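You operate a simulated robot arm through the tools that you are given. There is no shell and no other tool. Be economical: measure what you need, move in short steps, check, and stop when the job is done.

You are at the controls of a simulated two-armed robot. One attempt, no reset.

## Task
Take the cream tag marked drip and put it on the glazed white board. Take the blue plastic box and leave it on the glazed white board. Put the orange disc with a knob on the white table. Stack the carton labelled "dowels" from the top of the long plywood bench on top of the carton that says "damson". Stack the carton marked "lemon" from the top of the long plywood bench on top of the carton labelled "sleeves". Put the green round brush on the top of the long plywood bench away on the table with the small mirror. Stack the carton labelled "washers" from the top of the long plywood bench on top of the carton that says "brackets". Put the grey float on the top of the low bench. Put the grey steel block on the middle pine shelf. Stack the carton marked "pecan" from the table with the pine rail on top of the carton labelled "apricot". Put the yellow tag on the table with the pine rail away on the shelf of the board. Any order will do. Set down upright: cream tag marked drip, blue plastic box, grey float, grey steel block.
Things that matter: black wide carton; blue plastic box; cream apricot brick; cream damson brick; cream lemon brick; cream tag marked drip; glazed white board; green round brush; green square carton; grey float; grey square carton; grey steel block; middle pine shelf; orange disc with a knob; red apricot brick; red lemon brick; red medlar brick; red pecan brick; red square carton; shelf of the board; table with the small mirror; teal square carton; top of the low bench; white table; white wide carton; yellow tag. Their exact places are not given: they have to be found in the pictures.

It is judged by the outcome, as a careful person would: the job done as asked, and still so three seconds after it is handed in. It fails if anything else is knocked over, pushed out of place, dropped, spilled or broken.

## Robot
Two 7-joint arms with two-finger parallel grippers on one trunk, on a base that drives. Base frame: it is fixed to the floor where the robot stands at the start and does not move with it; the origin is under the middle of the robot, x ahead of it, y to its left, z up. Units: m, degrees, N and s.
The left shoulder is at the start at [0.07, 0.177, 1.095], the right one opposite. With the tool pointing down near the work surface each hand reaches from about 0.22 to 0.72 m from the robot's upright axis, wherever it stands, measured 20 degrees to its own side. Places, roughly: black wide carton, red square carton, white wide c [-4, -1.75, 0.75]; blue plastic box (6x5x8 cm) [-1.5, -1.8, 0.9]; cream apricot brick, cream lemon brick, red medlar [-4.25, 2.25, 0.75]; cream damson brick, grey square carton, red aprico [-3.25, -1.75, 0.75]; glazed white board [-2.2, 0.3, 0.8]; green round brush (4x4x10 cm) [-3.5, -1.6, 0.9]; green square carton, red lemon brick, teal square  [-3.25, -1.5, 0.75]; grey float (8x6x10 cm) [-4.3, -1.6, 0.8]; grey steel block (8x3x8 cm) [-4.5, -1.7, 0.9]; middle pine shelf [-5.3, -1.8, 0.8]; orange disc with a knob (6x6x6 cm) [-2.6, -1.6, 0.8]; shelf of the board [0.4, -1.1, 0.8]; table with the small mirror [-4.5, 1.2, 0.8]; top of the low bench [-6.1, -0.6, 0.6]; white table [-0.8, -1.7, 0.8]; yellow tag [-4.5, 2.25, 0.75]. Payload 3.43 kg a hand.
The TCP of each hand is the grasp point between the finger pads, 0.03 m short of the fingertips. In the tool frame z runs along the fingers and y along their closing line. Largest opening 0.094 m; finger width 0.028, thickness 0.01; the body of the gripper, 0.05 by 0.096 m, starts 0.055 m behind the TCP.
Orientation is that of the tool frame in the base frame, as a unit quaternion [w, x, y, z]. With the fingers straight down and closing along the base's y, the tool's x points along the base's -x, its y along +y and its z along -z.

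## Interface
- The arms move only by the tool apply_moves. It takes "left_increments", "right_increments" or both (then of equal length, played together; a hand with none holds still); each is a list of rows, each an object (a shift or turn left out is 0, a gripper value left out holds the last) with "travel": the shift along the tool's x, y, z in units of 200 mm (1.0 is 200 mm), a list of three; "dr": the turn, a rotation vector about the tool's x, y, z in units of 120 degrees (1.0 is 120 degrees), a list of three; "hand": the gripper command, from -1 (fully open) to 1 (shut), values between in proportion. In form: [{"travel": [x, y, z], "dr": [ax, ay, az], "hand": hand}, ...]. A call has 1 to 12 rows; each row is the pose to reach, as a shift and turn from the pose commanded when the call began, along the tool's axes at that moment. A call with a number of a shift or a turn outside -1 to 1 is refused whole. A row lasts 0.2 s, in which the tool goes at most 0.05 m and 8.6 degrees; a call with a longer step from one row to the next is refused whole, and so is a gripper value outside its range. A pose out of reach is approached as far as the arm can. The call stops where the force on the tool passes 40 N (or 10 N more than at its start, if that is more) or the arm is blocked; 0.2 s more then pass. The fingers move at their own pace (about 0.153 m/s each) and stop on an object; they squeeze with about 30 N. The grip force told is the motor's: it shows also when the fingers shut on nothing. Time passes only in rows, and 0.2 s behind the last, so rows that repeat a pose let the fingers close. The reply holds the time, the measured pose of the TCP, the force on the tool along the base axes, the opening and the grip force, in the units named above and with some noise, with the torque about the TCP (base axes, N m) and any sound that the robot's microphone picked up, and new pictures: "pictures" is both (left out), scene, wrist or none (wrist: the cameras of the hands that moved).
- Cameras (640 x 400 px; columns grow to the right, rows downward): "scene" is now at [0.115, -0.0426, 1.4096]; the picture's right is [-0.57, -0.82, 0.00], its down [-0.61, 0.43, -0.66] and it looks along [0.55, -0.38, -0.75] (base axes); focal length 268 px, centre (320, 200). "left" rides on the left gripper at [0.076, -0.014, -0.102] in its tool frame; the picture's right is [0.18, 0.98, 0.00], its down [-0.75, 0.14, -0.64] and it looks along [-0.63, 0.12, 0.77] (tool axes); focal length 243 px, centre (320, 200). "right" rides on the right gripper at [0.076, 0.014, -0.102] in its tool frame; the picture's right is [-0.18, 0.98, 0.00], its down [-0.75, -0.14, -0.64] and it looks along [-0.63, -0.12, 0.77] (tool axes); focal length 243 px, centre (320, 200).
- lift_body(by): slides the trunk up (or, below 0, down) by that many m; the arms and the scene camera ride with it, the base frame stays. It gives what a move gives, with no picture.
- base_move(legs): drives the robot by 1 to 6 legs, each [ahead, turn to the left] in m and degrees, along the robot's own axes; the way and the turn of a leg run together, so that a leg with both is an arc; at most 1.5 m and 180 degrees a leg. The arms and the cameras ride along, it lands a little off, and it stops where it bumps. It gives what a move gives, and a new picture of the scene camera.
- aim_head(pan, tilt): turns the head with the scene camera to pan (to the left, within 86 degrees either way) and tilt (down, from -29 to 69), counted from straight ahead of the robot. It gives what a move gives, and a new picture of the scene camera.
- pixel_to_xyz(camera, pixels): for up to 12 pixels [column, row] of the newest picture of that camera ("zoom" is the newest enlarged one), the place [x, y, z] in the base frame of the surface seen there, good to about 0.002 m, but the place of the scene camera against the robot may be out by one fixed shift of up to 0.025 m in any direction. No time passes.
- enlarge(camera, box): a new picture of the part [left, top, right, bottom] of that camera's present view, enlarged. No time passes.
- close_job(): hands the job in; it is judged then, once.

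Keep the steps short. Do not move on a guess: measure, check each grasp and each placing, and mend mistakes. In all there are 364 turns and 360 pictures (those below and enlarged ones count). Leave the grippers open and the arms clear of the work at the hand-in unless told otherwise, and finish with a single line.

The tools are called after "Call:" by a JSON object that holds its "name" and its "arguments". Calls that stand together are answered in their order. apply_moves: Moves the arms, as the interface text tells. Its arguments: {"type":"object","properties":{"left_increments":{"type":"array"},"right_increments":{"type":"array"},"pictures":{"type":"string","enum":["both","scene","wrist","none"]}},"required":[]} The other tools are called the same way: lift_body (by) slides the trunk up or down; base_move (legs) drives the base; aim_head (pan, tilt) turns the head that bears the scene camera; pixel_to_xyz (camera, pixels) gives the place of the surface under pixels of a picture; enlarge (camera, box) takes an enlarged picture of a part of a camera's view; close_job () hands the job in.

At the start:

```text
t: 0.0
left_ee_pos: [0.4838, -0.0052, 1.0039]
left_ee_rot: [0.0, 0.001, 1.0, 0.0]
left_force: [-0.2, -0.2, 0.6]
left_torque: [0.0, 0.0, -0.02]
left_finger_gap: 0.0942
left_grip_force: 0.2
right_ee_pos: [0.3561, -0.4667, 0.998]
right_ee_rot: [0.0, 0.0, 1.0, 0.0]
right_force: [0.1, -0.1, 0.3]
right_torque: [-0.04, -0.01, -0.02]
right_finger_gap: 0.094
right_grip_force: 0.0
trunk travel left (down, up): [-0.675, 0.165]
robot x, y, heading: [0.0013, -0.0018, -0.1]
head pan, tilt: [-34.7, 48.3]
```

scene: 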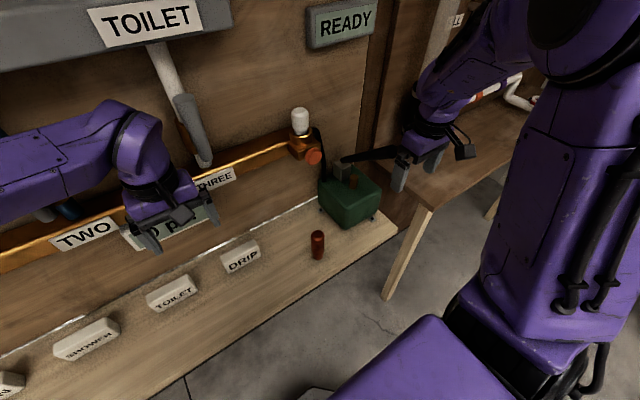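
right: 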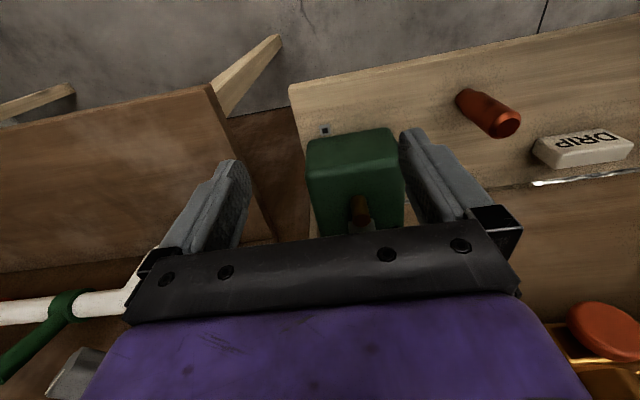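
left: 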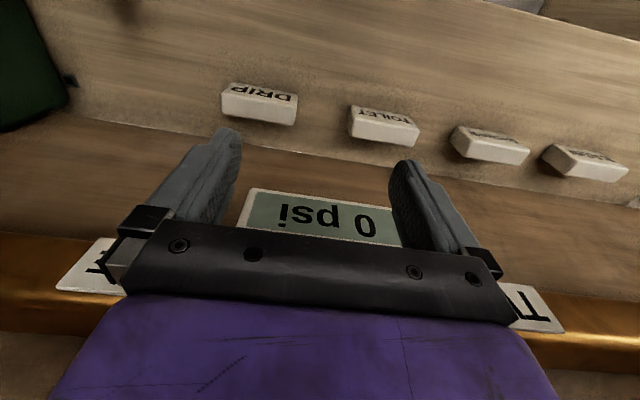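

I see the DRIP tag at (241,256) on the shelf in front of me. I measure it and its surroundings.

Call:
{"name": "pixel_to_xyz", "arguments": {"camera": "scene", "pixels": [[241, 252], [222, 257], [259, 247], [241, 266], [317, 245], [350, 200], [280, 280], [172, 290], [212, 178], [227, 270], [460, 130], [300, 140]]}}

Call:
{"name": "pixel_to_xyz", "arguments": {"camera": "left", "pixels": [[222, 88], [298, 98], [295, 120], [222, 112], [260, 92], [260, 108], [310, 100], [200, 130], [385, 125]]}}

Call:
{"name": "enlarge", "arguments": {"camera": "scene", "box": [160, 180, 340, 300]}}

```text
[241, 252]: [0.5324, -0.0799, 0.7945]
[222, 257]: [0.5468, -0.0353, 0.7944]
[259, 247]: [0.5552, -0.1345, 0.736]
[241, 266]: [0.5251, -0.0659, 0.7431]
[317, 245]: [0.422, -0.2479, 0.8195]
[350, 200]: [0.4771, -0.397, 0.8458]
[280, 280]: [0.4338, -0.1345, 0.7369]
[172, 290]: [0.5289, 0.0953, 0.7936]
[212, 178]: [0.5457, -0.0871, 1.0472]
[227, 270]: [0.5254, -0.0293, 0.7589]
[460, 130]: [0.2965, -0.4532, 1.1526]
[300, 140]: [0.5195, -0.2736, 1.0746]
```

```text
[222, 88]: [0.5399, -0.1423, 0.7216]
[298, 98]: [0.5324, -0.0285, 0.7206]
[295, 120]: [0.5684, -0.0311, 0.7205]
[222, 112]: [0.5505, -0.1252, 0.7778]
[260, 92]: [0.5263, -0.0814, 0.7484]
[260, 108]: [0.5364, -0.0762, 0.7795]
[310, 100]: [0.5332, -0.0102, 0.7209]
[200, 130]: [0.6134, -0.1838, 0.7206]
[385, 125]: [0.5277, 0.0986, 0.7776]
```

```text
3.33 times, centred on (250, 240) of scene
```

zoom: 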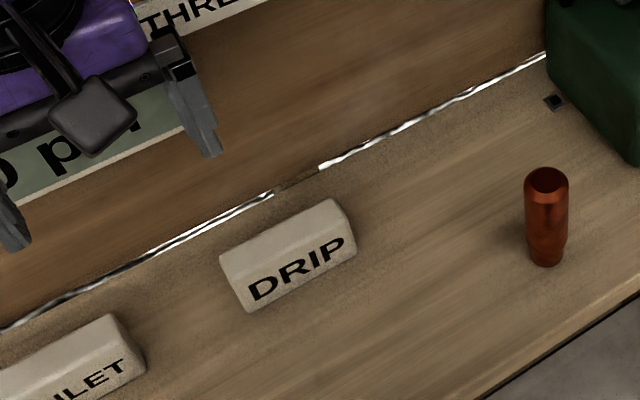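

I take a closer look at the tag from the left wrist camera to get its edges.

Call:
{"name": "enlarge", "arguments": {"camera": "left", "box": [180, 60, 340, 160]}}

Call:
{"name": "pixel_to_xyz", "arguments": {"camera": "left", "pixels": [[100, 150], [300, 160], [320, 215], [550, 240], [20, 230], [70, 290], [560, 300]]}}

```text
4.00 times, centred on (260, 110) of left
```

zoom: 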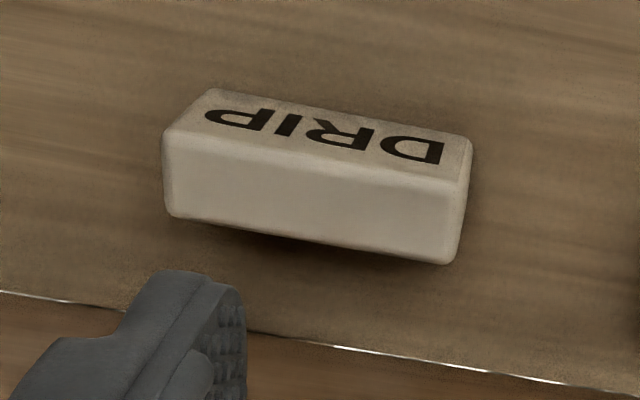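

```text
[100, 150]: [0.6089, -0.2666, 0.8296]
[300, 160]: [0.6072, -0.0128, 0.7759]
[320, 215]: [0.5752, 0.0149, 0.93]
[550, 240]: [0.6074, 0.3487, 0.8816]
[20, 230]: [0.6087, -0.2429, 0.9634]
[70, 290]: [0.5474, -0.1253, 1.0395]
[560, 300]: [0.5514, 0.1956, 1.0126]
```

Call:
{"name": "pixel_to_xyz", "arguments": {"camera": "zoom", "pixels": [[172, 145], [465, 190], [180, 210], [445, 255], [215, 95], [465, 145], [320, 170], [320, 225], [320, 155], [320, 110], [320, 240]]}}

```text
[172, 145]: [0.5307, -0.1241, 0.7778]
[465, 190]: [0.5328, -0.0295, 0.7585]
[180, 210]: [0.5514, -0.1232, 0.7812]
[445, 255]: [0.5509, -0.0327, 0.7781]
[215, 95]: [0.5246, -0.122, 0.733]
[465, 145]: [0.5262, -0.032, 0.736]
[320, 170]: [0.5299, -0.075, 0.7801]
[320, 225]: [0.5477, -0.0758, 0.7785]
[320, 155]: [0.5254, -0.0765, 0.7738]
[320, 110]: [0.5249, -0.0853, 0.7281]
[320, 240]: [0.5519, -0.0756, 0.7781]
```

The tag is at about x 0.525–0.555, y −0.126..−0.030, z 0.72–0.779, close to a panel with a pipe rail above. Before moving, I look right to see the shelf of the board and the way out.

Call:
{"name": "aim_head", "arguments": {"pan": -75, "tilt": 25}}

Call:
{"name": "aim_head", "arguments": {"pan": 0, "tilt": 30}}

```text
t: 1.1
left_ee_pos: [0.4835, -0.0045, 1.0041]
left_ee_rot: [-0.001, 0.0, 1.0, 0.0]
left_force: [-0.1, 0.0, -0.3]
left_torque: [0.01, -0.01, 0.01]
left_finger_gap: 0.0938
left_grip_force: 0.1
right_ee_pos: [0.3558, -0.4653, 0.998]
right_ee_rot: [0.0, 0.0, 1.0, 0.0]
right_force: [-0.6, -0.2, -0.8]
right_torque: [0.03, 0.02, 0.05]
right_finger_gap: 0.0937
right_grip_force: 0.1
trunk travel left (down, up): [-0.675, 0.165]
robot x, y, heading: [-0.0003, -0.0011, 0.1]
head pan, tilt: [-75.0, 25.0]
```

scene: 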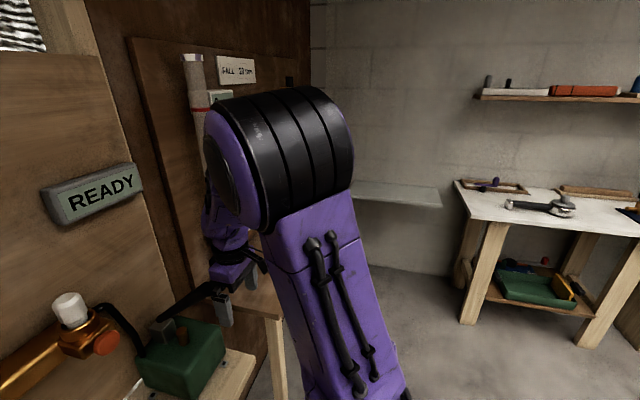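

```text
t: 2.5
left_ee_pos: [0.4849, -0.0042, 1.0037]
left_ee_rot: [-0.001, 0.0, 1.0, 0.0]
left_force: [0.0, 0.2, -0.1]
left_torque: [0.0, 0.03, 0.01]
left_finger_gap: 0.0938
left_grip_force: 0.0
right_ee_pos: [0.3575, -0.466, 0.9977]
right_ee_rot: [0.0, -0.001, 1.0, 0.0]
right_force: [0.8, 0.6, -0.4]
right_torque: [0.01, -0.02, -0.02]
right_finger_gap: 0.0939
right_grip_force: 0.0
trunk travel left (down, up): [-0.675, 0.165]
robot x, y, heading: [0.0013, 0.0023, 0.0]
head pan, tilt: [0.0, 30.0]
```

scene: 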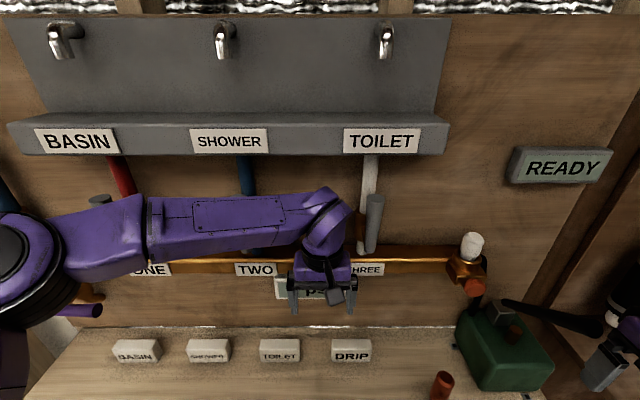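

The right arm will take the tag from its right end, tilted 45°, closing along x. First I measure the pipe, valve and bottle heights.

Call:
{"name": "pixel_to_xyz", "arguments": {"camera": "scene", "pixels": [[420, 258], [420, 264], [420, 275], [365, 275], [360, 200], [467, 270], [475, 288], [470, 245], [440, 375], [440, 395], [430, 300], [365, 268]]}}

Call:
{"name": "apply_moves", "arguments": {"left_increments": [{"travel": [0.1, 0.2, -0.05]}, {"travel": [0.2, 0.4, -0.1]}, {"travel": [0.3, 0.6, -0.15]}, {"travel": [0.4, 0.8, -0.2]}, {"travel": [0.5, 1.0, -0.25]}], "pictures": "none"}}

```text
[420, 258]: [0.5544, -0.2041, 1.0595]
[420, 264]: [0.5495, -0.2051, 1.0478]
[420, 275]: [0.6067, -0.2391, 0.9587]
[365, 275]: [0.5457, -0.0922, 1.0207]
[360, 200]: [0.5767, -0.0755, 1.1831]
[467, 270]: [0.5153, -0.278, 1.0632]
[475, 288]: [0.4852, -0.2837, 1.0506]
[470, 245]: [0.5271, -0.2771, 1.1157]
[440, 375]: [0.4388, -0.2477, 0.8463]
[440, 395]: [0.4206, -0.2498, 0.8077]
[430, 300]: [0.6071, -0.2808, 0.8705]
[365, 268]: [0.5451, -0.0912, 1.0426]
```

```text
t: 3.7
left_ee_pos: [0.3832, 0.1986, 1.0527]
left_ee_rot: [0.001, -0.001, 1.0, -0.001]
left_force: [-0.9, 0.1, -0.6]
left_torque: [-0.03, -0.02, 0.01]
left_finger_gap: 0.094
left_grip_force: 0.1
right_ee_pos: [0.3546, -0.4646, 0.9985]
right_ee_rot: [0.001, 0.0, 1.0, -0.001]
right_force: [-0.3, -0.8, 0.5]
right_torque: [-0.02, -0.03, 0.01]
right_finger_gap: 0.0942
right_grip_force: 0.0
trunk travel left (down, up): [-0.675, 0.165]
robot x, y, heading: [-0.0005, 0.0016, -0.0]
head pan, tilt: [0.0, 30.0]
```

Now the right hand turns (closing along x, tilted 55°) while moving to a spot in front of and above the tag.

Call:
{"name": "apply_moves", "arguments": {"right_increments": [{"travel": [-0.01, 0.083, 0], "dr": [-0.0298, 0.0298, 0.0572]}, {"travel": [-0.02, 0.167, 0], "dr": [-0.0596, 0.0596, 0.1144]}, {"travel": [-0.03, 0.25, 0], "dr": [-0.0894, 0.0894, 0.1716]}, {"travel": [-0.04, 0.333, 0], "dr": [-0.1191, 0.1191, 0.2288]}, {"travel": [-0.05, 0.417, 0], "dr": [-0.1489, 0.1489, 0.286]}, {"travel": [-0.06, 0.5, 0], "dr": [-0.1787, 0.1787, 0.3433]}, {"travel": [-0.07, 0.583, 0], "dr": [-0.2085, 0.2085, 0.4005]}, {"travel": [-0.08, 0.667, 0], "dr": [-0.2383, 0.2383, 0.4577]}, {"travel": [-0.09, 0.75, 0], "dr": [-0.268, 0.268, 0.5149]}, {"travel": [-0.1, 0.833, 0], "dr": [-0.2978, 0.2978, 0.5721]}, {"travel": [-0.11, 0.917, 0], "dr": [-0.3276, 0.3276, 0.6293]}, {"travel": [-0.12, 1.0, 0], "dr": [-0.3574, 0.3574, 0.6865]}], "pictures": "scene"}}

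```text
t: 6.3
left_ee_pos: [0.3844, 0.1959, 1.0521]
left_ee_rot: [0.0, 0.0, 1.0, 0.0]
left_force: [0.2, 0.1, -0.1]
left_torque: [-0.03, -0.01, 0.04]
left_finger_gap: 0.0942
left_grip_force: 0.1
right_ee_pos: [0.3807, -0.2665, 0.997]
right_ee_rot: [-0.327, 0.628, 0.625, 0.328]
right_force: [-0.7, -0.2, 0.6]
right_torque: [0.0, -0.02, -0.03]
right_finger_gap: 0.0941
right_grip_force: 0.1
trunk travel left (down, up): [-0.675, 0.165]
robot x, y, heading: [-0.0002, 0.003, 0.1]
head pan, tilt: [0.0, 30.0]
```

scene: 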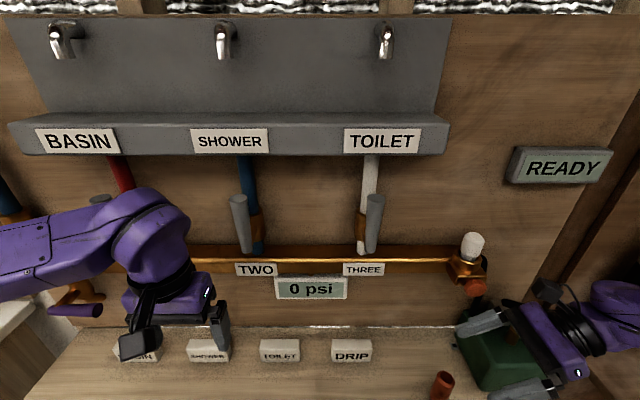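

Pose is clean. I bring the hand in front of and above the tag, staying over the bottle.

Call:
{"name": "apply_moves", "arguments": {"right_increments": [{"travel": [-0.035, 0.03, 0.195]}, {"travel": [-0.07, 0.06, 0.39]}, {"travel": [-0.105, 0.09, 0.585]}, {"travel": [-0.14, 0.12, 0.78]}, {"travel": [-0.172, 0.15, 0.975]}], "pictures": "both"}}

```text
t: 7.5
left_ee_pos: [0.3854, 0.1963, 1.0519]
left_ee_rot: [-0.001, 0.0, 1.0, 0.0]
left_force: [-0.2, 0.6, 0.2]
left_torque: [0.01, 0.03, -0.03]
left_finger_gap: 0.0939
left_grip_force: 0.3
right_ee_pos: [0.4106, -0.1273, 0.8576]
right_ee_rot: [-0.327, 0.627, 0.628, 0.326]
right_force: [0.2, 0.1, 0.1]
right_torque: [0.02, 0.02, 0.04]
right_finger_gap: 0.094
right_grip_force: 0.0
trunk travel left (down, up): [-0.675, 0.165]
robot x, y, heading: [-0.0031, -0.002, -0.1]
head pan, tilt: [0.0, 30.0]
```

scene: 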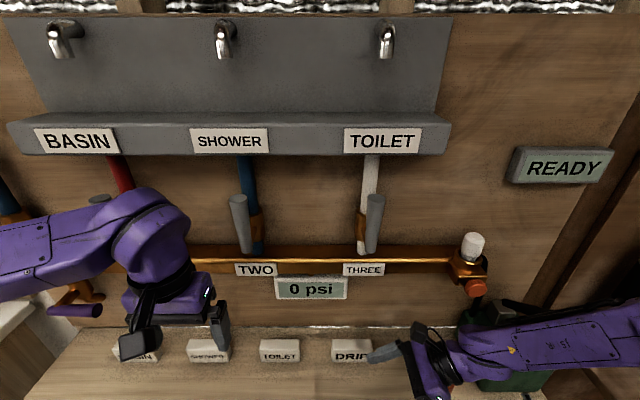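
right: 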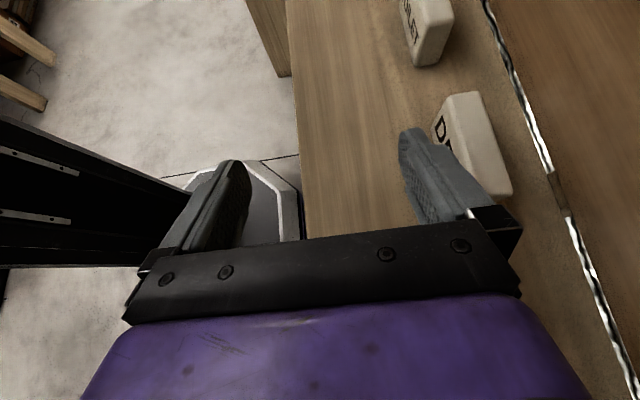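

Call:
{"name": "apply_moves", "arguments": {"right_increments": [{"travel": [-0.007, 0.16, 0.062]}, {"travel": [-0.015, 0.33, 0.123]}, {"travel": [-0.022, 0.49, 0.185]}, {"travel": [-0.029, 0.65, 0.246]}], "pictures": "both"}}

```text
t: 8.5
left_ee_pos: [0.3702, 0.1867, 1.0598]
left_ee_rot: [0.007, 0.0, 1.0, 0.005]
left_force: [-0.4, 0.1, 0.0]
left_torque: [0.0, 0.0, 0.02]
left_finger_gap: 0.0942
left_grip_force: 0.1
right_ee_pos: [0.5221, -0.0997, 0.8234]
right_ee_rot: [-0.331, 0.626, 0.626, 0.326]
right_force: [-3.9, 1.3, 0.5]
right_torque: [-0.05, -0.18, -0.2]
right_finger_gap: 0.094
right_grip_force: 0.1
trunk travel left (down, up): [-0.675, 0.165]
robot x, y, heading: [-0.0004, -0.0002, -0.9]
head pan, tilt: [0.0, 30.0]
```

scene: 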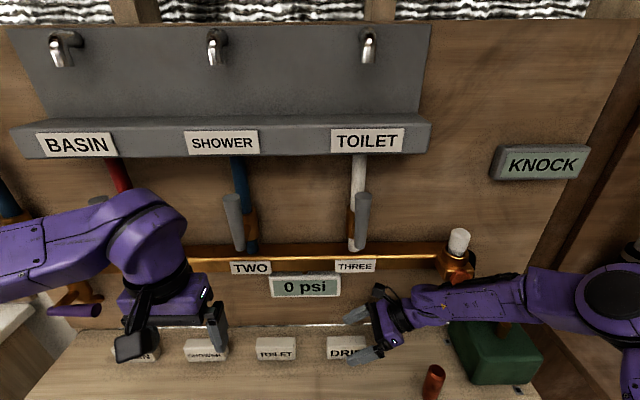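
right: 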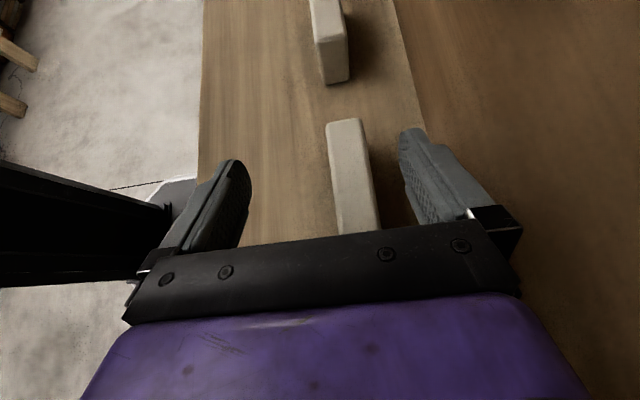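

Something was touched: the display now reads KNOCK and the base twisted slightly. I back off the way I came and look.

Call:
{"name": "apply_moves", "arguments": {"right_increments": [{"travel": [0.01, -0.2, -0.06]}, {"travel": [0.03, -0.4, -0.15]}, {"travel": [0.06, -0.6, -0.25]}], "pictures": "scene"}}

```text
t: 9.3
left_ee_pos: [0.3844, 0.1947, 1.0536]
left_ee_rot: [-0.001, 0.0, 1.0, 0.0]
left_force: [0.0, 0.1, 0.8]
left_torque: [-0.01, -0.02, 0.01]
left_finger_gap: 0.0942
left_grip_force: 0.1
right_ee_pos: [0.4216, -0.1244, 0.8647]
right_ee_rot: [-0.326, 0.627, 0.627, 0.328]
right_force: [0.0, 0.0, 0.8]
right_torque: [0.0, 0.0, 0.03]
right_finger_gap: 0.0942
right_grip_force: 0.2
trunk travel left (down, up): [-0.675, 0.165]
robot x, y, heading: [-0.0031, -0.0026, 0.3]
head pan, tilt: [0.0, 30.0]
```

scene: 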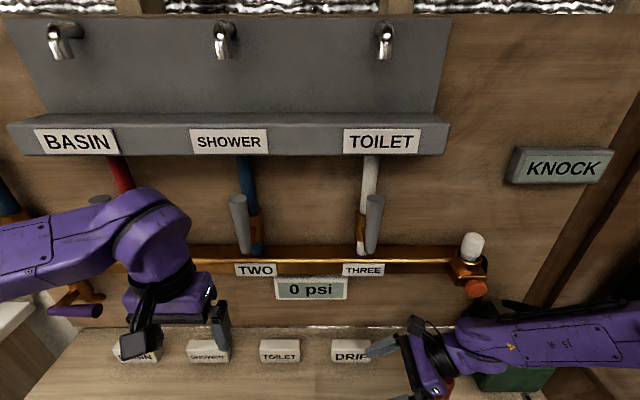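

I measure the left wrist's shape to know how high the wrist stands above the TCP when the tool points down.

Call:
{"name": "pixel_to_xyz", "arguments": {"camera": "scene", "pixels": [[150, 195], [150, 210], [155, 230], [165, 260], [170, 280], [170, 305], [187, 235], [60, 240], [120, 240], [205, 300], [355, 270], [310, 290]]}}

Call:
{"name": "aim_head", "arguments": {"pan": -45, "tilt": 40}}

```text
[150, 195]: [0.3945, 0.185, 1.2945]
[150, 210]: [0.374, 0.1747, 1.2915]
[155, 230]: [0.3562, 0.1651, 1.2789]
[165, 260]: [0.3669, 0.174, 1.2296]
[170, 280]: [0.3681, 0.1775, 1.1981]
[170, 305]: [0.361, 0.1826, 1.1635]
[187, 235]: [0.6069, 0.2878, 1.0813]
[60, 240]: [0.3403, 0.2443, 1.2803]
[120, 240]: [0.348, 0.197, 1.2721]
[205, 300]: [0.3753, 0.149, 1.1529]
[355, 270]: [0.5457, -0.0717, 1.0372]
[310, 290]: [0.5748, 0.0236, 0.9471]
```

```text
t: 10.5
left_ee_pos: [0.3854, 0.1962, 1.0522]
left_ee_rot: [0.0, 0.0, 1.0, 0.0]
left_force: [-0.1, -0.3, 0.4]
left_torque: [0.0, 0.03, 0.0]
left_finger_gap: 0.0937
left_grip_force: 0.1
right_ee_pos: [0.4203, -0.1222, 0.8626]
right_ee_rot: [-0.327, 0.627, 0.627, 0.327]
right_force: [0.3, -0.2, 0.2]
right_torque: [-0.03, 0.0, -0.03]
right_finger_gap: 0.094
right_grip_force: 0.1
trunk travel left (down, up): [-0.675, 0.165]
robot x, y, heading: [0.0007, 0.0013, 0.1]
head pan, tilt: [-45.0, 40.0]
```

scene: 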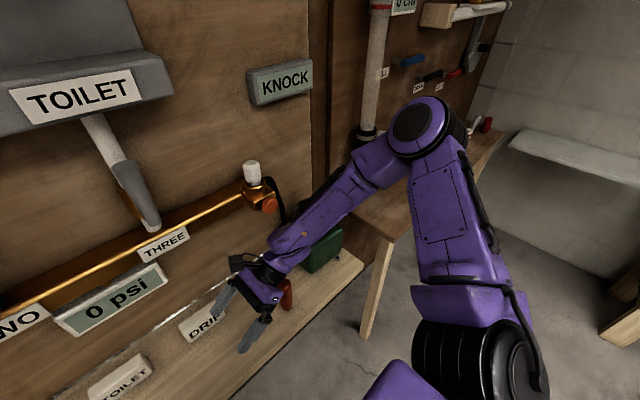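

The wrist bulb tops out 0.226 m above the TCP, so a near-vertical tool fits just under the pipe if I enter low, right of the tag, then slide in. It's likely the elbow that touched the divider with the big tilt. I reduce the tilt to 10°.

Call:
{"name": "apply_moves", "arguments": {"right_increments": [{"travel": [-0.023, 0, -0.014], "dr": [0, -0.0625, 0]}, {"travel": [-0.047, 0, -0.028], "dr": [0, -0.125, 0]}, {"travel": [-0.07, 0, -0.042], "dr": [0, -0.1875, 0]}, {"travel": [-0.093, 0, -0.057], "dr": [0, -0.25, 0]}, {"travel": [-0.117, 0, -0.071], "dr": [0, -0.3125, 0]}, {"travel": [-0.14, 0, -0.085], "dr": [0, -0.375, 0]}], "pictures": "both"}}

```text
t: 11.9
left_ee_pos: [0.3846, 0.1981, 1.0533]
left_ee_rot: [0.001, -0.001, 1.0, -0.001]
left_force: [0.2, -0.8, 0.6]
left_torque: [-0.04, 0.0, 0.0]
left_finger_gap: 0.094
left_grip_force: 0.0
right_ee_pos: [0.4201, -0.1528, 0.8499]
right_ee_rot: [-0.061, 0.704, 0.705, 0.061]
right_force: [-0.4, 0.3, 0.6]
right_torque: [-0.01, 0.02, 0.03]
right_finger_gap: 0.0937
right_grip_force: 0.0
trunk travel left (down, up): [-0.675, 0.165]
robot x, y, heading: [-0.0048, -0.0005, -0.1]
head pan, tilt: [-45.0, 40.0]
```

scene: 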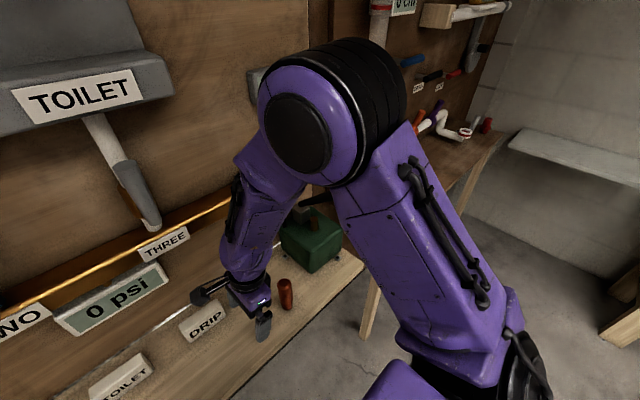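
right: 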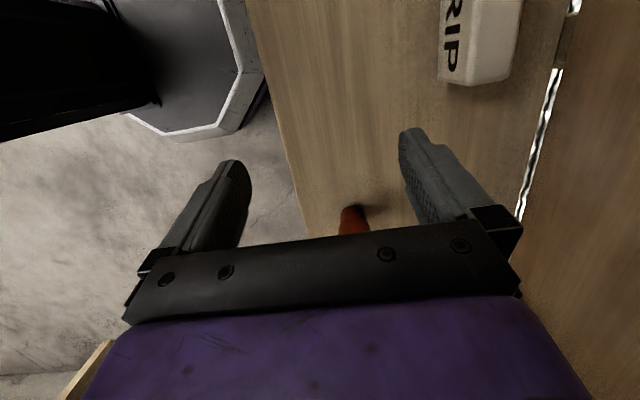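

The elbow is now high and would lean into the pipes when reaching forward. I raise the hand a little, then back the base 0.14 m so that the forearm leans away.

Call:
{"name": "apply_moves", "arguments": {"right_increments": [{"travel": [0, 0, -0.2]}, {"travel": [0, 0, -0.4]}], "pictures": "none"}}

Call:
{"name": "base_move", "arguments": {"legs": [[-0.14, 0]]}}

```text
t: 12.5
left_ee_pos: [0.3827, 0.1971, 1.0525]
left_ee_rot: [0.0, 0.0, 1.0, 0.0]
left_force: [-0.3, 0.1, -0.4]
left_torque: [0.03, -0.02, -0.03]
left_finger_gap: 0.0939
left_grip_force: 0.0
right_ee_pos: [0.4198, -0.167, 0.9288]
right_ee_rot: [-0.061, 0.704, 0.704, 0.061]
right_force: [-0.8, 0.2, 0.4]
right_torque: [0.0, -0.03, 0.05]
right_finger_gap: 0.0943
right_grip_force: 0.0
trunk travel left (down, up): [-0.675, 0.165]
robot x, y, heading: [0.0015, -0.0008, 0.3]
head pan, tilt: [-45.0, 40.0]
```

```text
t: 13.8
left_ee_pos: [0.2446, 0.1955, 1.0534]
left_ee_rot: [-0.001, -0.001, 1.0, 0.0]
left_force: [0.3, 0.5, 0.1]
left_torque: [0.03, 0.0, -0.03]
left_finger_gap: 0.0942
left_grip_force: 0.0
right_ee_pos: [0.2795, -0.1662, 0.9285]
right_ee_rot: [-0.062, 0.704, 0.705, 0.061]
right_force: [-0.8, 0.1, -0.3]
right_torque: [-0.01, 0.0, -0.03]
right_finger_gap: 0.0937
right_grip_force: 0.0
trunk travel left (down, up): [-0.675, 0.165]
robot x, y, heading: [-0.1413, 0.0019, 0.0]
head pan, tilt: [-45.0, 40.0]
```

scene: 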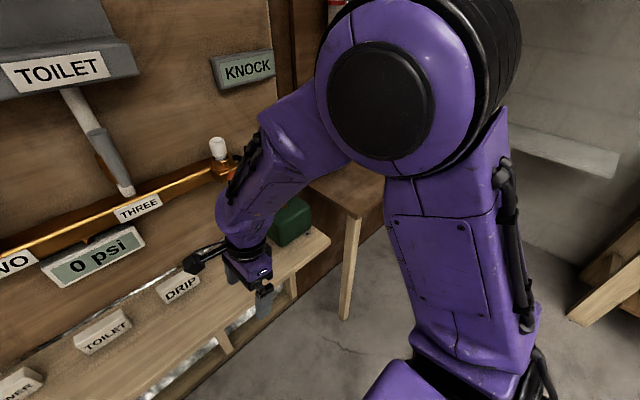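

Call:
{"name": "apply_moves", "arguments": {"right_increments": [{"travel": [-0.01, 0.18, 0.16]}, {"travel": [-0.02, 0.35, 0.32]}, {"travel": [-0.03, 0.53, 0.48]}, {"travel": [-0.04, 0.7, 0.64]}], "pictures": "both"}}

```text
t: 14.8
left_ee_pos: [0.2437, 0.1956, 1.0525]
left_ee_rot: [-0.002, -0.001, 1.0, 0.001]
left_force: [1.1, -0.6, 0.3]
left_torque: [-0.01, 0.01, -0.02]
left_finger_gap: 0.0939
left_grip_force: 0.0
right_ee_pos: [0.4213, -0.155, 0.8022]
right_ee_rot: [-0.062, 0.704, 0.705, 0.062]
right_force: [-0.3, 0.3, -0.4]
right_torque: [-0.01, 0.02, 0.0]
right_finger_gap: 0.0939
right_grip_force: 0.0
trunk travel left (down, up): [-0.675, 0.165]
robot x, y, heading: [-0.1447, 0.003, -0.1]
head pan, tilt: [-45.0, 40.0]
```

scene: 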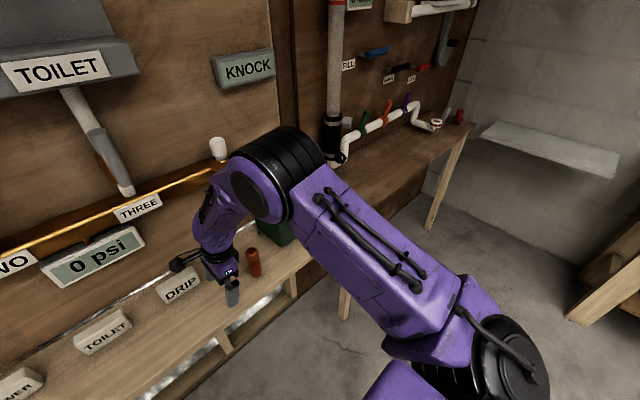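
right: 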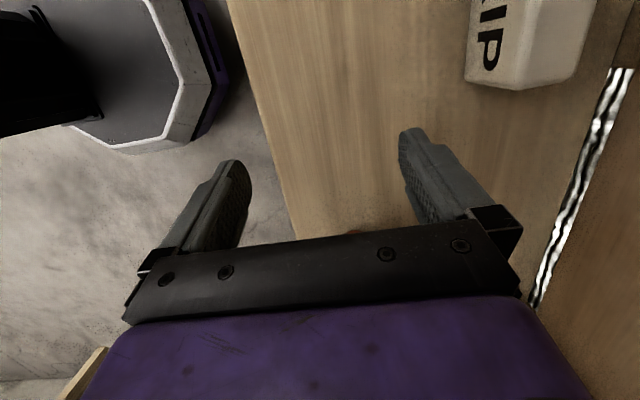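

I measure the elbow and the valve before going further in.

Call:
{"name": "pixel_to_xyz", "arguments": {"camera": "scene", "pixels": [[258, 190], [240, 165], [285, 140], [215, 205], [210, 230], [219, 148], [220, 260], [255, 252], [165, 270], [130, 245], [320, 205], [400, 260]]}}

```text
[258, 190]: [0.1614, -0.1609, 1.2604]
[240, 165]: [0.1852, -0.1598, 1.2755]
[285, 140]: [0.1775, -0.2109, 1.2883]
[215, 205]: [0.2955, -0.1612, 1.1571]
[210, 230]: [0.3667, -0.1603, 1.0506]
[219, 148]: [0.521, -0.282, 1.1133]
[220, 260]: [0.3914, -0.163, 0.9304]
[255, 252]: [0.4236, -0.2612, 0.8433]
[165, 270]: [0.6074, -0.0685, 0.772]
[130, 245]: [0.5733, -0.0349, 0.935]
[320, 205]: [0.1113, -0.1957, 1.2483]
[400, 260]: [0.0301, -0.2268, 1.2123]
```

The elbow is well clear. I lower and slide forward to stand right of the tag's end.

Call:
{"name": "apply_moves", "arguments": {"right_increments": [{"travel": [-0.005, 0.12, 0.1]}, {"travel": [-0.009, 0.245, 0.196]}, {"travel": [-0.009, 0.42, 0.196]}, {"travel": [-0.009, 0.595, 0.196]}], "pictures": "both"}}

```text
t: 15.8
left_ee_pos: [0.2442, 0.1958, 1.0523]
left_ee_rot: [-0.001, -0.001, 1.0, 0.001]
left_force: [1.0, -0.1, -0.4]
left_torque: [0.01, -0.01, -0.01]
left_finger_gap: 0.0939
left_grip_force: 0.0
right_ee_pos: [0.5345, -0.1529, 0.7632]
right_ee_rot: [-0.064, 0.705, 0.704, 0.06]
right_force: [-0.2, -0.3, 0.2]
right_torque: [0.0, 0.01, 0.0]
right_finger_gap: 0.0943
right_grip_force: 0.2
right hand out of reach, approached as far as the arm can: row 4
trunk travel left (down, up): [-0.675, 0.165]
robot x, y, heading: [-0.1436, -0.0073, 0.3]
head pan, tilt: [-45.0, 40.0]
```

scene: 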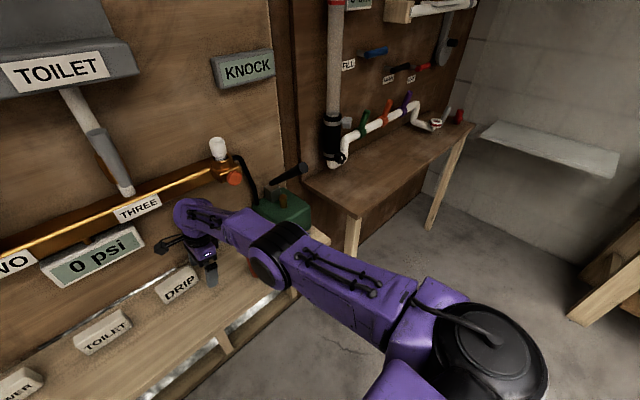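
right: 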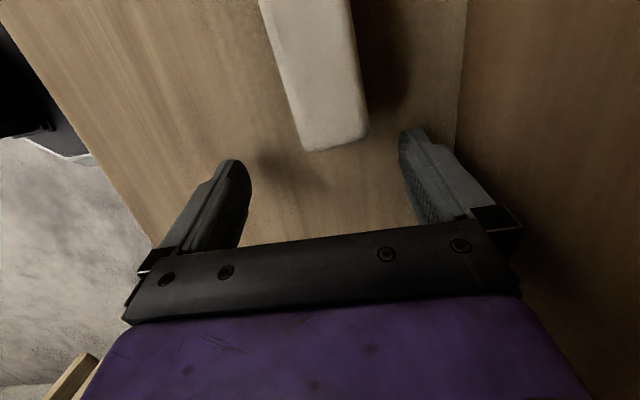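

The hand straddles the tag's line in x. I slide +y so the fingers go around the tag, then close.

Call:
{"name": "apply_moves", "arguments": {"right_increments": [{"travel": [0.12, 0, 0.02], "hand": -1}, {"travel": [0.24, 0, 0.04], "hand": -1}, {"travel": [0.24, 0, 0.04], "hand": 1}, {"travel": [0.24, 0, 0.04], "hand": 1}, {"travel": [0.24, 0, 0.04], "hand": 1}], "pictures": "both"}}

```text
t: 17.0
left_ee_pos: [0.2421, 0.1953, 1.0518]
left_ee_rot: [0.0, 0.0, 1.0, 0.001]
left_force: [-0.9, 1.0, 0.4]
left_torque: [0.01, -0.01, 0.02]
left_finger_gap: 0.0942
left_grip_force: 0.1
right_ee_pos: [0.5289, -0.1048, 0.766]
right_ee_rot: [-0.062, 0.703, 0.705, 0.061]
right_force: [-0.7, -0.1, 1.1]
right_torque: [-0.06, 0.05, 0.0]
right_finger_gap: 0.0335
right_grip_force: 30.1
right hand out of reach, approached as far as the arm can: row 2, 3, 4, 5
trunk travel left (down, up): [-0.675, 0.165]
robot x, y, heading: [-0.1401, 0.0006, -0.1]
head pan, tilt: [-45.0, 40.0]
```

scene: 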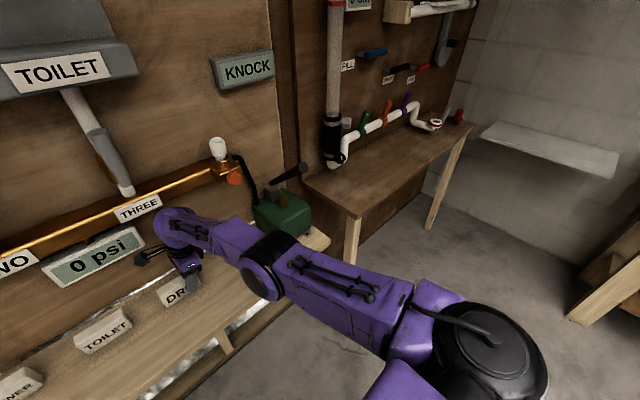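
right: 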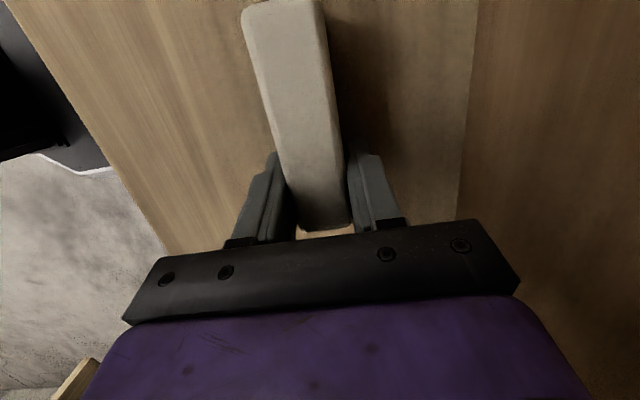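

Gripped (gap 33 mm). I lift 8 mm, pull back 0.12 m, then lift further.

Call:
{"name": "apply_moves", "arguments": {"right_increments": [{"travel": [0, 0, -0.04], "hand": 1}, {"travel": [0, -0.2, -0.045], "hand": 1}, {"travel": [0, -0.4, -0.05], "hand": 1}, {"travel": [0, -0.6, -0.06], "hand": 1}, {"travel": [0, -0.7, -0.25], "hand": 1}, {"travel": [0, -0.8, -0.45], "hand": 1}], "pictures": "both"}}

```text
t: 18.4
left_ee_pos: [0.2405, 0.1968, 1.0525]
left_ee_rot: [0.001, -0.001, 1.0, 0.001]
left_force: [-1.2, 1.3, -0.7]
left_torque: [0.03, 0.0, 0.01]
left_finger_gap: 0.0942
left_grip_force: 0.0
right_ee_pos: [0.3668, -0.1217, 0.8542]
right_ee_rot: [-0.061, 0.704, 0.705, 0.062]
right_force: [0.2, -0.5, 0.6]
right_torque: [-0.01, -0.03, 0.01]
right_finger_gap: 0.0334
right_grip_force: 29.8
trunk travel left (down, up): [-0.675, 0.165]
robot x, y, heading: [-0.144, 0.001, -0.0]
head pan, tilt: [-45.0, 40.0]
```

scene: 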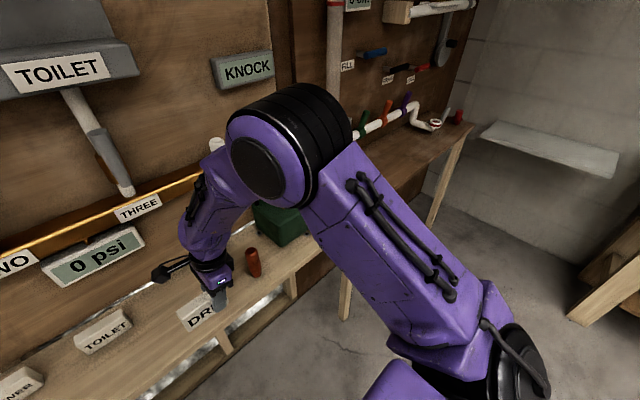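
right: 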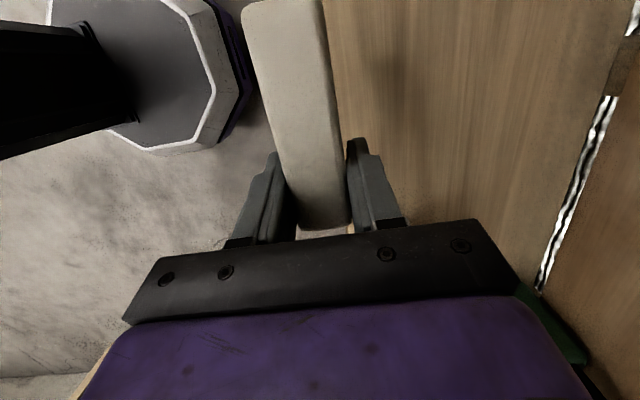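

Tag held well. I retract and raise both hands a bit, then turn the base left in place to see the room.

Call:
{"name": "apply_moves", "arguments": {"right_increments": [{"travel": [0, -0.1, -0.18], "hand": 1}, {"travel": [0, -0.2, -0.36], "hand": 1}, {"travel": [0, -0.3, -0.5], "hand": 1}], "pictures": "none"}}

Call:
{"name": "aim_head", "arguments": {"pan": 0, "tilt": 20}}

Call:
{"name": "base_move", "arguments": {"legs": [[0, 120]]}}

Call:
{"name": "base_move", "arguments": {"legs": [[0, 50]]}}

```text
t: 19.2
left_ee_pos: [0.2417, 0.1952, 1.0522]
left_ee_rot: [0.0, -0.001, 1.0, 0.0]
left_force: [-0.4, 0.2, 0.4]
left_torque: [0.0, -0.01, -0.02]
left_finger_gap: 0.0941
left_grip_force: 0.3
right_ee_pos: [0.3066, -0.1388, 0.9519]
right_ee_rot: [-0.061, 0.704, 0.705, 0.061]
right_force: [0.3, -1.0, -0.2]
right_torque: [-0.03, -0.01, 0.02]
right_finger_gap: 0.0333
right_grip_force: 30.2
trunk travel left (down, up): [-0.675, 0.165]
robot x, y, heading: [-0.1385, -0.0036, 0.2]
head pan, tilt: [-45.0, 40.0]
```

```text
t: 20.3
left_ee_pos: [0.2416, 0.1959, 1.0513]
left_ee_rot: [0.001, -0.001, 1.0, 0.0]
left_force: [-0.5, 0.8, 0.8]
left_torque: [-0.02, -0.01, 0.01]
left_finger_gap: 0.0941
left_grip_force: 0.1
right_ee_pos: [0.3082, -0.1396, 0.951]
right_ee_rot: [-0.062, 0.704, 0.705, 0.061]
right_force: [0.2, 0.2, -0.5]
right_torque: [0.02, 0.0, 0.01]
right_finger_gap: 0.0336
right_grip_force: 29.8
trunk travel left (down, up): [-0.675, 0.165]
robot x, y, heading: [-0.1399, -0.001, 0.1]
head pan, tilt: [0.0, 20.0]
```

scene: 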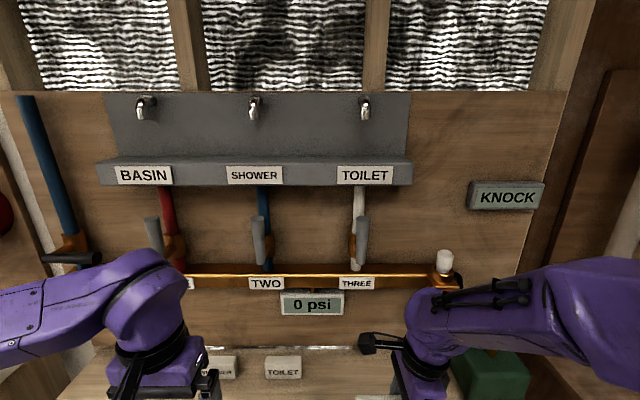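

```text
t: 25.8
left_ee_pos: [-0.5088, 0.2272, 1.0525]
left_ee_rot: [0.0, 0.872, -0.49, 0.0]
left_force: [-1.0, 0.3, 0.0]
left_torque: [-0.07, -0.01, 0.02]
left_finger_gap: 0.0941
left_grip_force: 0.1
right_ee_pos: [-0.2562, 0.456, 0.9519]
right_ee_rot: [-0.084, -0.268, 0.96, -0.023]
right_force: [-0.6, 0.1, -0.2]
right_torque: [0.0, -0.02, 0.01]
right_finger_gap: 0.0337
right_grip_force: 30.6
trunk travel left (down, up): [-0.675, 0.165]
robot x, y, heading: [-0.141, -0.0007, 121.6]
head pan, tilt: [0.0, 20.0]
```

scene: 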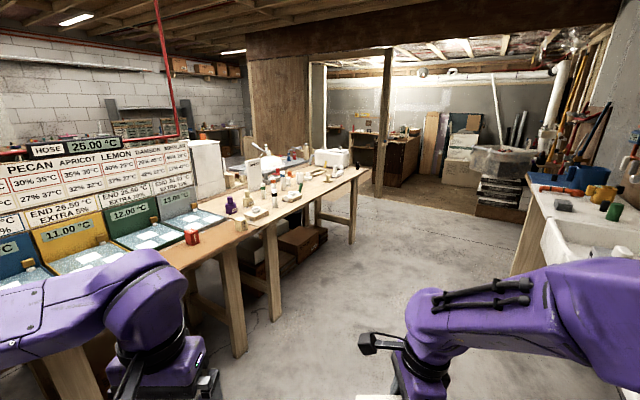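

```text
t: 28.4
left_ee_pos: [-0.5528, -0.1305, 1.0508]
left_ee_rot: [0.0, 0.997, -0.082, 0.001]
left_force: [0.5, 0.2, -0.6]
left_torque: [-0.02, -0.02, -0.01]
left_finger_gap: 0.094
left_grip_force: 0.0
right_ee_pos: [-0.5631, 0.2118, 0.9522]
right_ee_rot: [-0.067, -0.645, 0.76, -0.056]
right_force: [0.5, 0.0, -0.1]
right_torque: [0.05, 0.02, 0.02]
right_finger_gap: 0.0335
right_grip_force: 30.0
trunk travel left (down, up): [-0.675, 0.165]
robot x, y, heading: [-0.1419, 0.0016, 170.4]
head pan, tilt: [0.0, 20.0]
```

scene: 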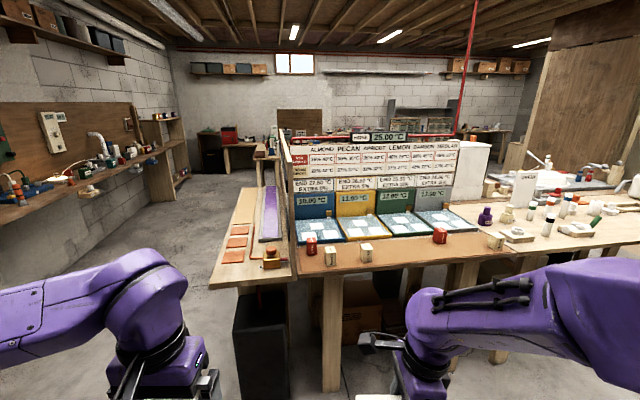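

I look for the glazed white board near (-2.2, 0.3).

Call:
{"name": "enlarge", "arguments": {"camera": "scene", "box": [200, 120, 420, 258]}}

Call:
{"name": "enlarge", "arguments": {"camera": "scene", "box": [420, 130, 640, 268]}}

Call:
{"name": "pixel_to_xyz", "arguments": {"camera": "scene", "pixels": [[520, 235], [580, 228], [595, 178], [400, 225], [310, 230], [235, 240], [270, 215], [330, 270], [620, 210], [470, 160], [380, 290], [530, 190]]}}

```text
2.90 times, centred on (310, 189) of scene
```

zoom: 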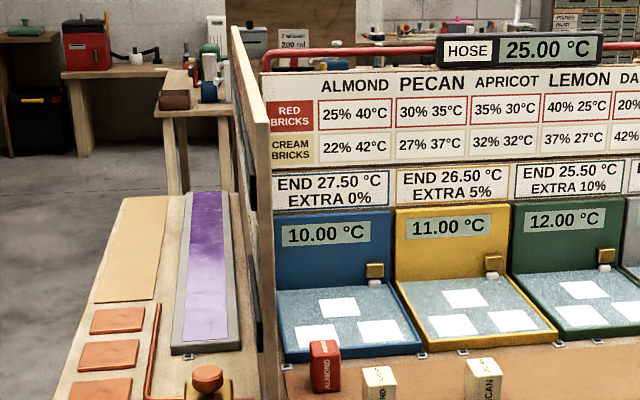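

```text
2.90 times, centred on (530, 199) of scene
```

zoom: 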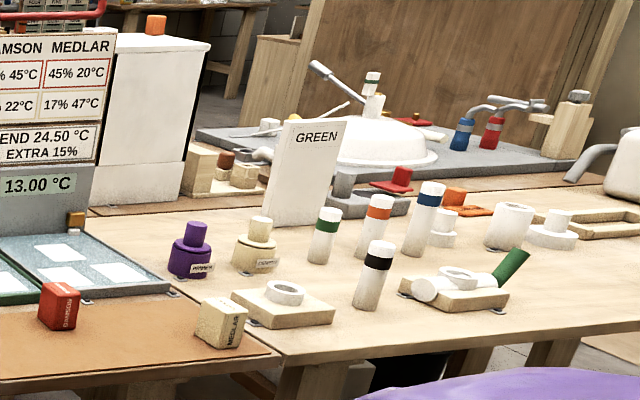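

```text
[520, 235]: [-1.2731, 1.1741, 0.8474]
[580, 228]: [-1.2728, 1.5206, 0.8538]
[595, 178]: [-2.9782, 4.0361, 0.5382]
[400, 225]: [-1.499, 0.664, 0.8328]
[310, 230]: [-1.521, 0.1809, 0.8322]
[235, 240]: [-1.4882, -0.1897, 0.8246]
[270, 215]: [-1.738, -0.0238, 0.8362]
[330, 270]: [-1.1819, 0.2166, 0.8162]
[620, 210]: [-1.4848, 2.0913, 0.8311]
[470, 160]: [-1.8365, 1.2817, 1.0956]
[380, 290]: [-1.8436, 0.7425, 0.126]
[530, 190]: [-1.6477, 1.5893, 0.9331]
```

The glazed board must be on the far side of this island. I look left toward the wall bench where the blue box and orange disc should be.

Call:
{"name": "aim_head", "arguments": {"pan": 45, "tilt": 15}}

Call:
{"name": "enlarge", "arguments": {"camera": "scene", "box": [300, 120, 640, 332]}}

```text
t: 29.5
left_ee_pos: [-0.5536, -0.1296, 1.0522]
left_ee_rot: [0.0, 0.997, -0.082, 0.0]
left_force: [-0.4, -0.1, 0.3]
left_torque: [0.01, 0.0, -0.03]
left_finger_gap: 0.0942
left_grip_force: 0.1
right_ee_pos: [-0.5629, 0.2107, 0.9524]
right_ee_rot: [-0.067, -0.644, 0.76, -0.056]
right_force: [-0.7, 0.1, -0.9]
right_torque: [0.0, 0.01, 0.01]
right_finger_gap: 0.0336
right_grip_force: 29.9
trunk travel left (down, up): [-0.675, 0.165]
robot x, y, heading: [-0.142, 0.003, 170.4]
head pan, tilt: [45.0, 15.0]
```

scene: 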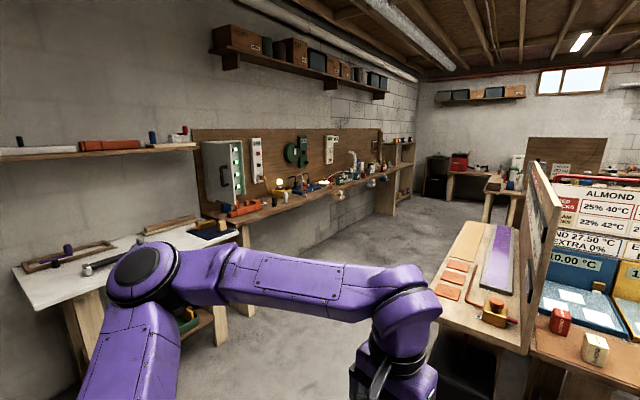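

```text
1.88 times, centred on (470, 226) of scene
```

zoom: 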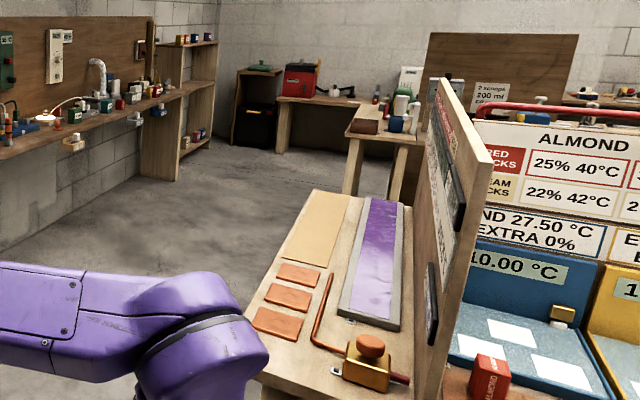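

Call:
{"name": "pixel_to_xyz", "arguments": {"camera": "scene", "pixels": [[440, 320], [480, 225], [330, 195], [400, 165], [275, 213], [245, 210], [170, 230], [120, 265], [200, 228], [400, 230], [370, 260], [465, 160]]}}

Call:
{"name": "enlarge", "arguments": {"camera": "scene", "box": [190, 120, 400, 252]}}

```text
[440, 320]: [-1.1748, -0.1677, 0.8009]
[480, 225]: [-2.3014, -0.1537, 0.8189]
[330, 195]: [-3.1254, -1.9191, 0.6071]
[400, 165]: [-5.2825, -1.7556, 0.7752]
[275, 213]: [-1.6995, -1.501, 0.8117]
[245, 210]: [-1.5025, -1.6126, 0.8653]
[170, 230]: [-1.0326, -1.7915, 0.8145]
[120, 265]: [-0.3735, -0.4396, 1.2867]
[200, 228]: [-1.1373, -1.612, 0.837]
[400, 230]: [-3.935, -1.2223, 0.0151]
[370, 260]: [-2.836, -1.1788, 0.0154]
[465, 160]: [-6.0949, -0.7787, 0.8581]
```

```text
3.03 times, centred on (295, 186) of scene
```

zoom: 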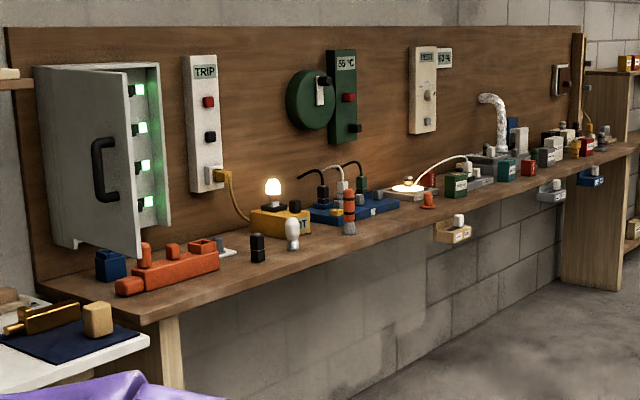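

Call:
{"name": "pixel_to_xyz", "arguments": {"camera": "zoom", "pixels": [[90, 90], [90, 245], [140, 255], [40, 240], [110, 265], [130, 285], [210, 260], [257, 250], [293, 230], [205, 180], [348, 225], [280, 222]]}}

```text
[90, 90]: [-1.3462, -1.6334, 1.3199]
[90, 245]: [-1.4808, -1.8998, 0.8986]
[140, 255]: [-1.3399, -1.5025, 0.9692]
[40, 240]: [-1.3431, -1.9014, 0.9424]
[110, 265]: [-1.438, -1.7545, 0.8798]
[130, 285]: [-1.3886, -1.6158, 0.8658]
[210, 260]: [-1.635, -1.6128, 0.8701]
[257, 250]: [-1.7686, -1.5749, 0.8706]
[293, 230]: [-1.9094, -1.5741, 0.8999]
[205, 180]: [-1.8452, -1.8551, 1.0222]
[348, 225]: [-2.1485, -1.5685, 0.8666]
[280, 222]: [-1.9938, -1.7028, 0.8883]
```

The cabinet door sticks out at x≈-1.34 next to the blue box. I drive into the corridor first and look from there.

Call:
{"name": "base_move", "arguments": {"legs": [[0, 55], [1.1, 0], [0, -45], [0.95, 0]]}}

Call:
{"name": "aim_head", "arguments": {"pan": -70, "tilt": 25}}

```text
t: 44.3
left_ee_pos: [-2.2483, -1.0293, 1.052]
left_ee_rot: [0.0, 1.0, 0.016, 0.0]
left_force: [-0.4, 0.2, -0.7]
left_torque: [-0.01, 0.0, -0.01]
left_finger_gap: 0.0941
left_grip_force: 0.0
right_ee_pos: [-2.3232, -0.6939, 0.9522]
right_ee_rot: [0.061, 0.715, -0.694, 0.062]
right_force: [0.3, -0.5, -0.3]
right_torque: [-0.01, 0.0, -0.01]
right_finger_gap: 0.0336
right_grip_force: 30.2
trunk travel left (down, up): [-0.675, 0.165]
robot x, y, heading: [-1.8682, -0.8192, -177.9]
head pan, tilt: [45.0, 15.0]
```

scene: 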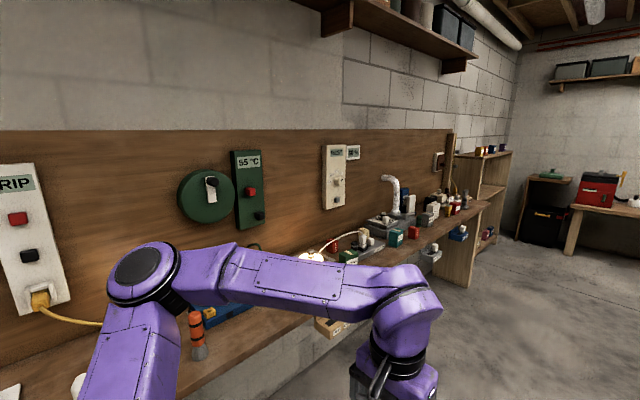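

```text
t: 46.2
left_ee_pos: [-2.2481, -1.0285, 1.0522]
left_ee_rot: [0.0, 1.0, 0.015, -0.001]
left_force: [-0.9, 0.3, -0.5]
left_torque: [-0.01, -0.03, 0.0]
left_finger_gap: 0.0942
left_grip_force: 0.0
right_ee_pos: [-2.3226, -0.6954, 0.953]
right_ee_rot: [0.061, 0.715, -0.694, 0.063]
right_force: [0.3, -0.2, 0.9]
right_torque: [0.01, -0.02, 0.01]
right_finger_gap: 0.0334
right_grip_force: 30.1
trunk travel left (down, up): [-0.675, 0.165]
robot x, y, heading: [-1.8704, -0.8196, -178.3]
head pan, tilt: [-70.0, 25.0]
```

scene: 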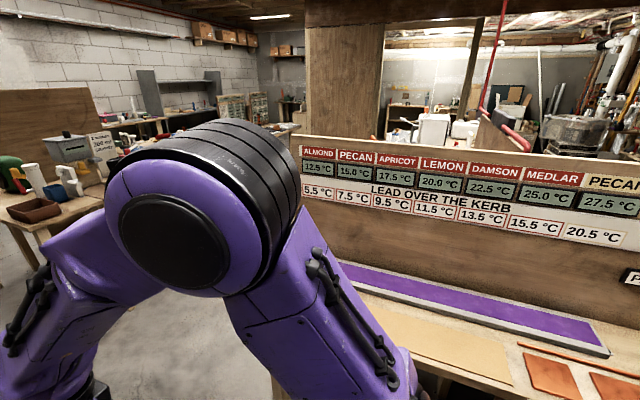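

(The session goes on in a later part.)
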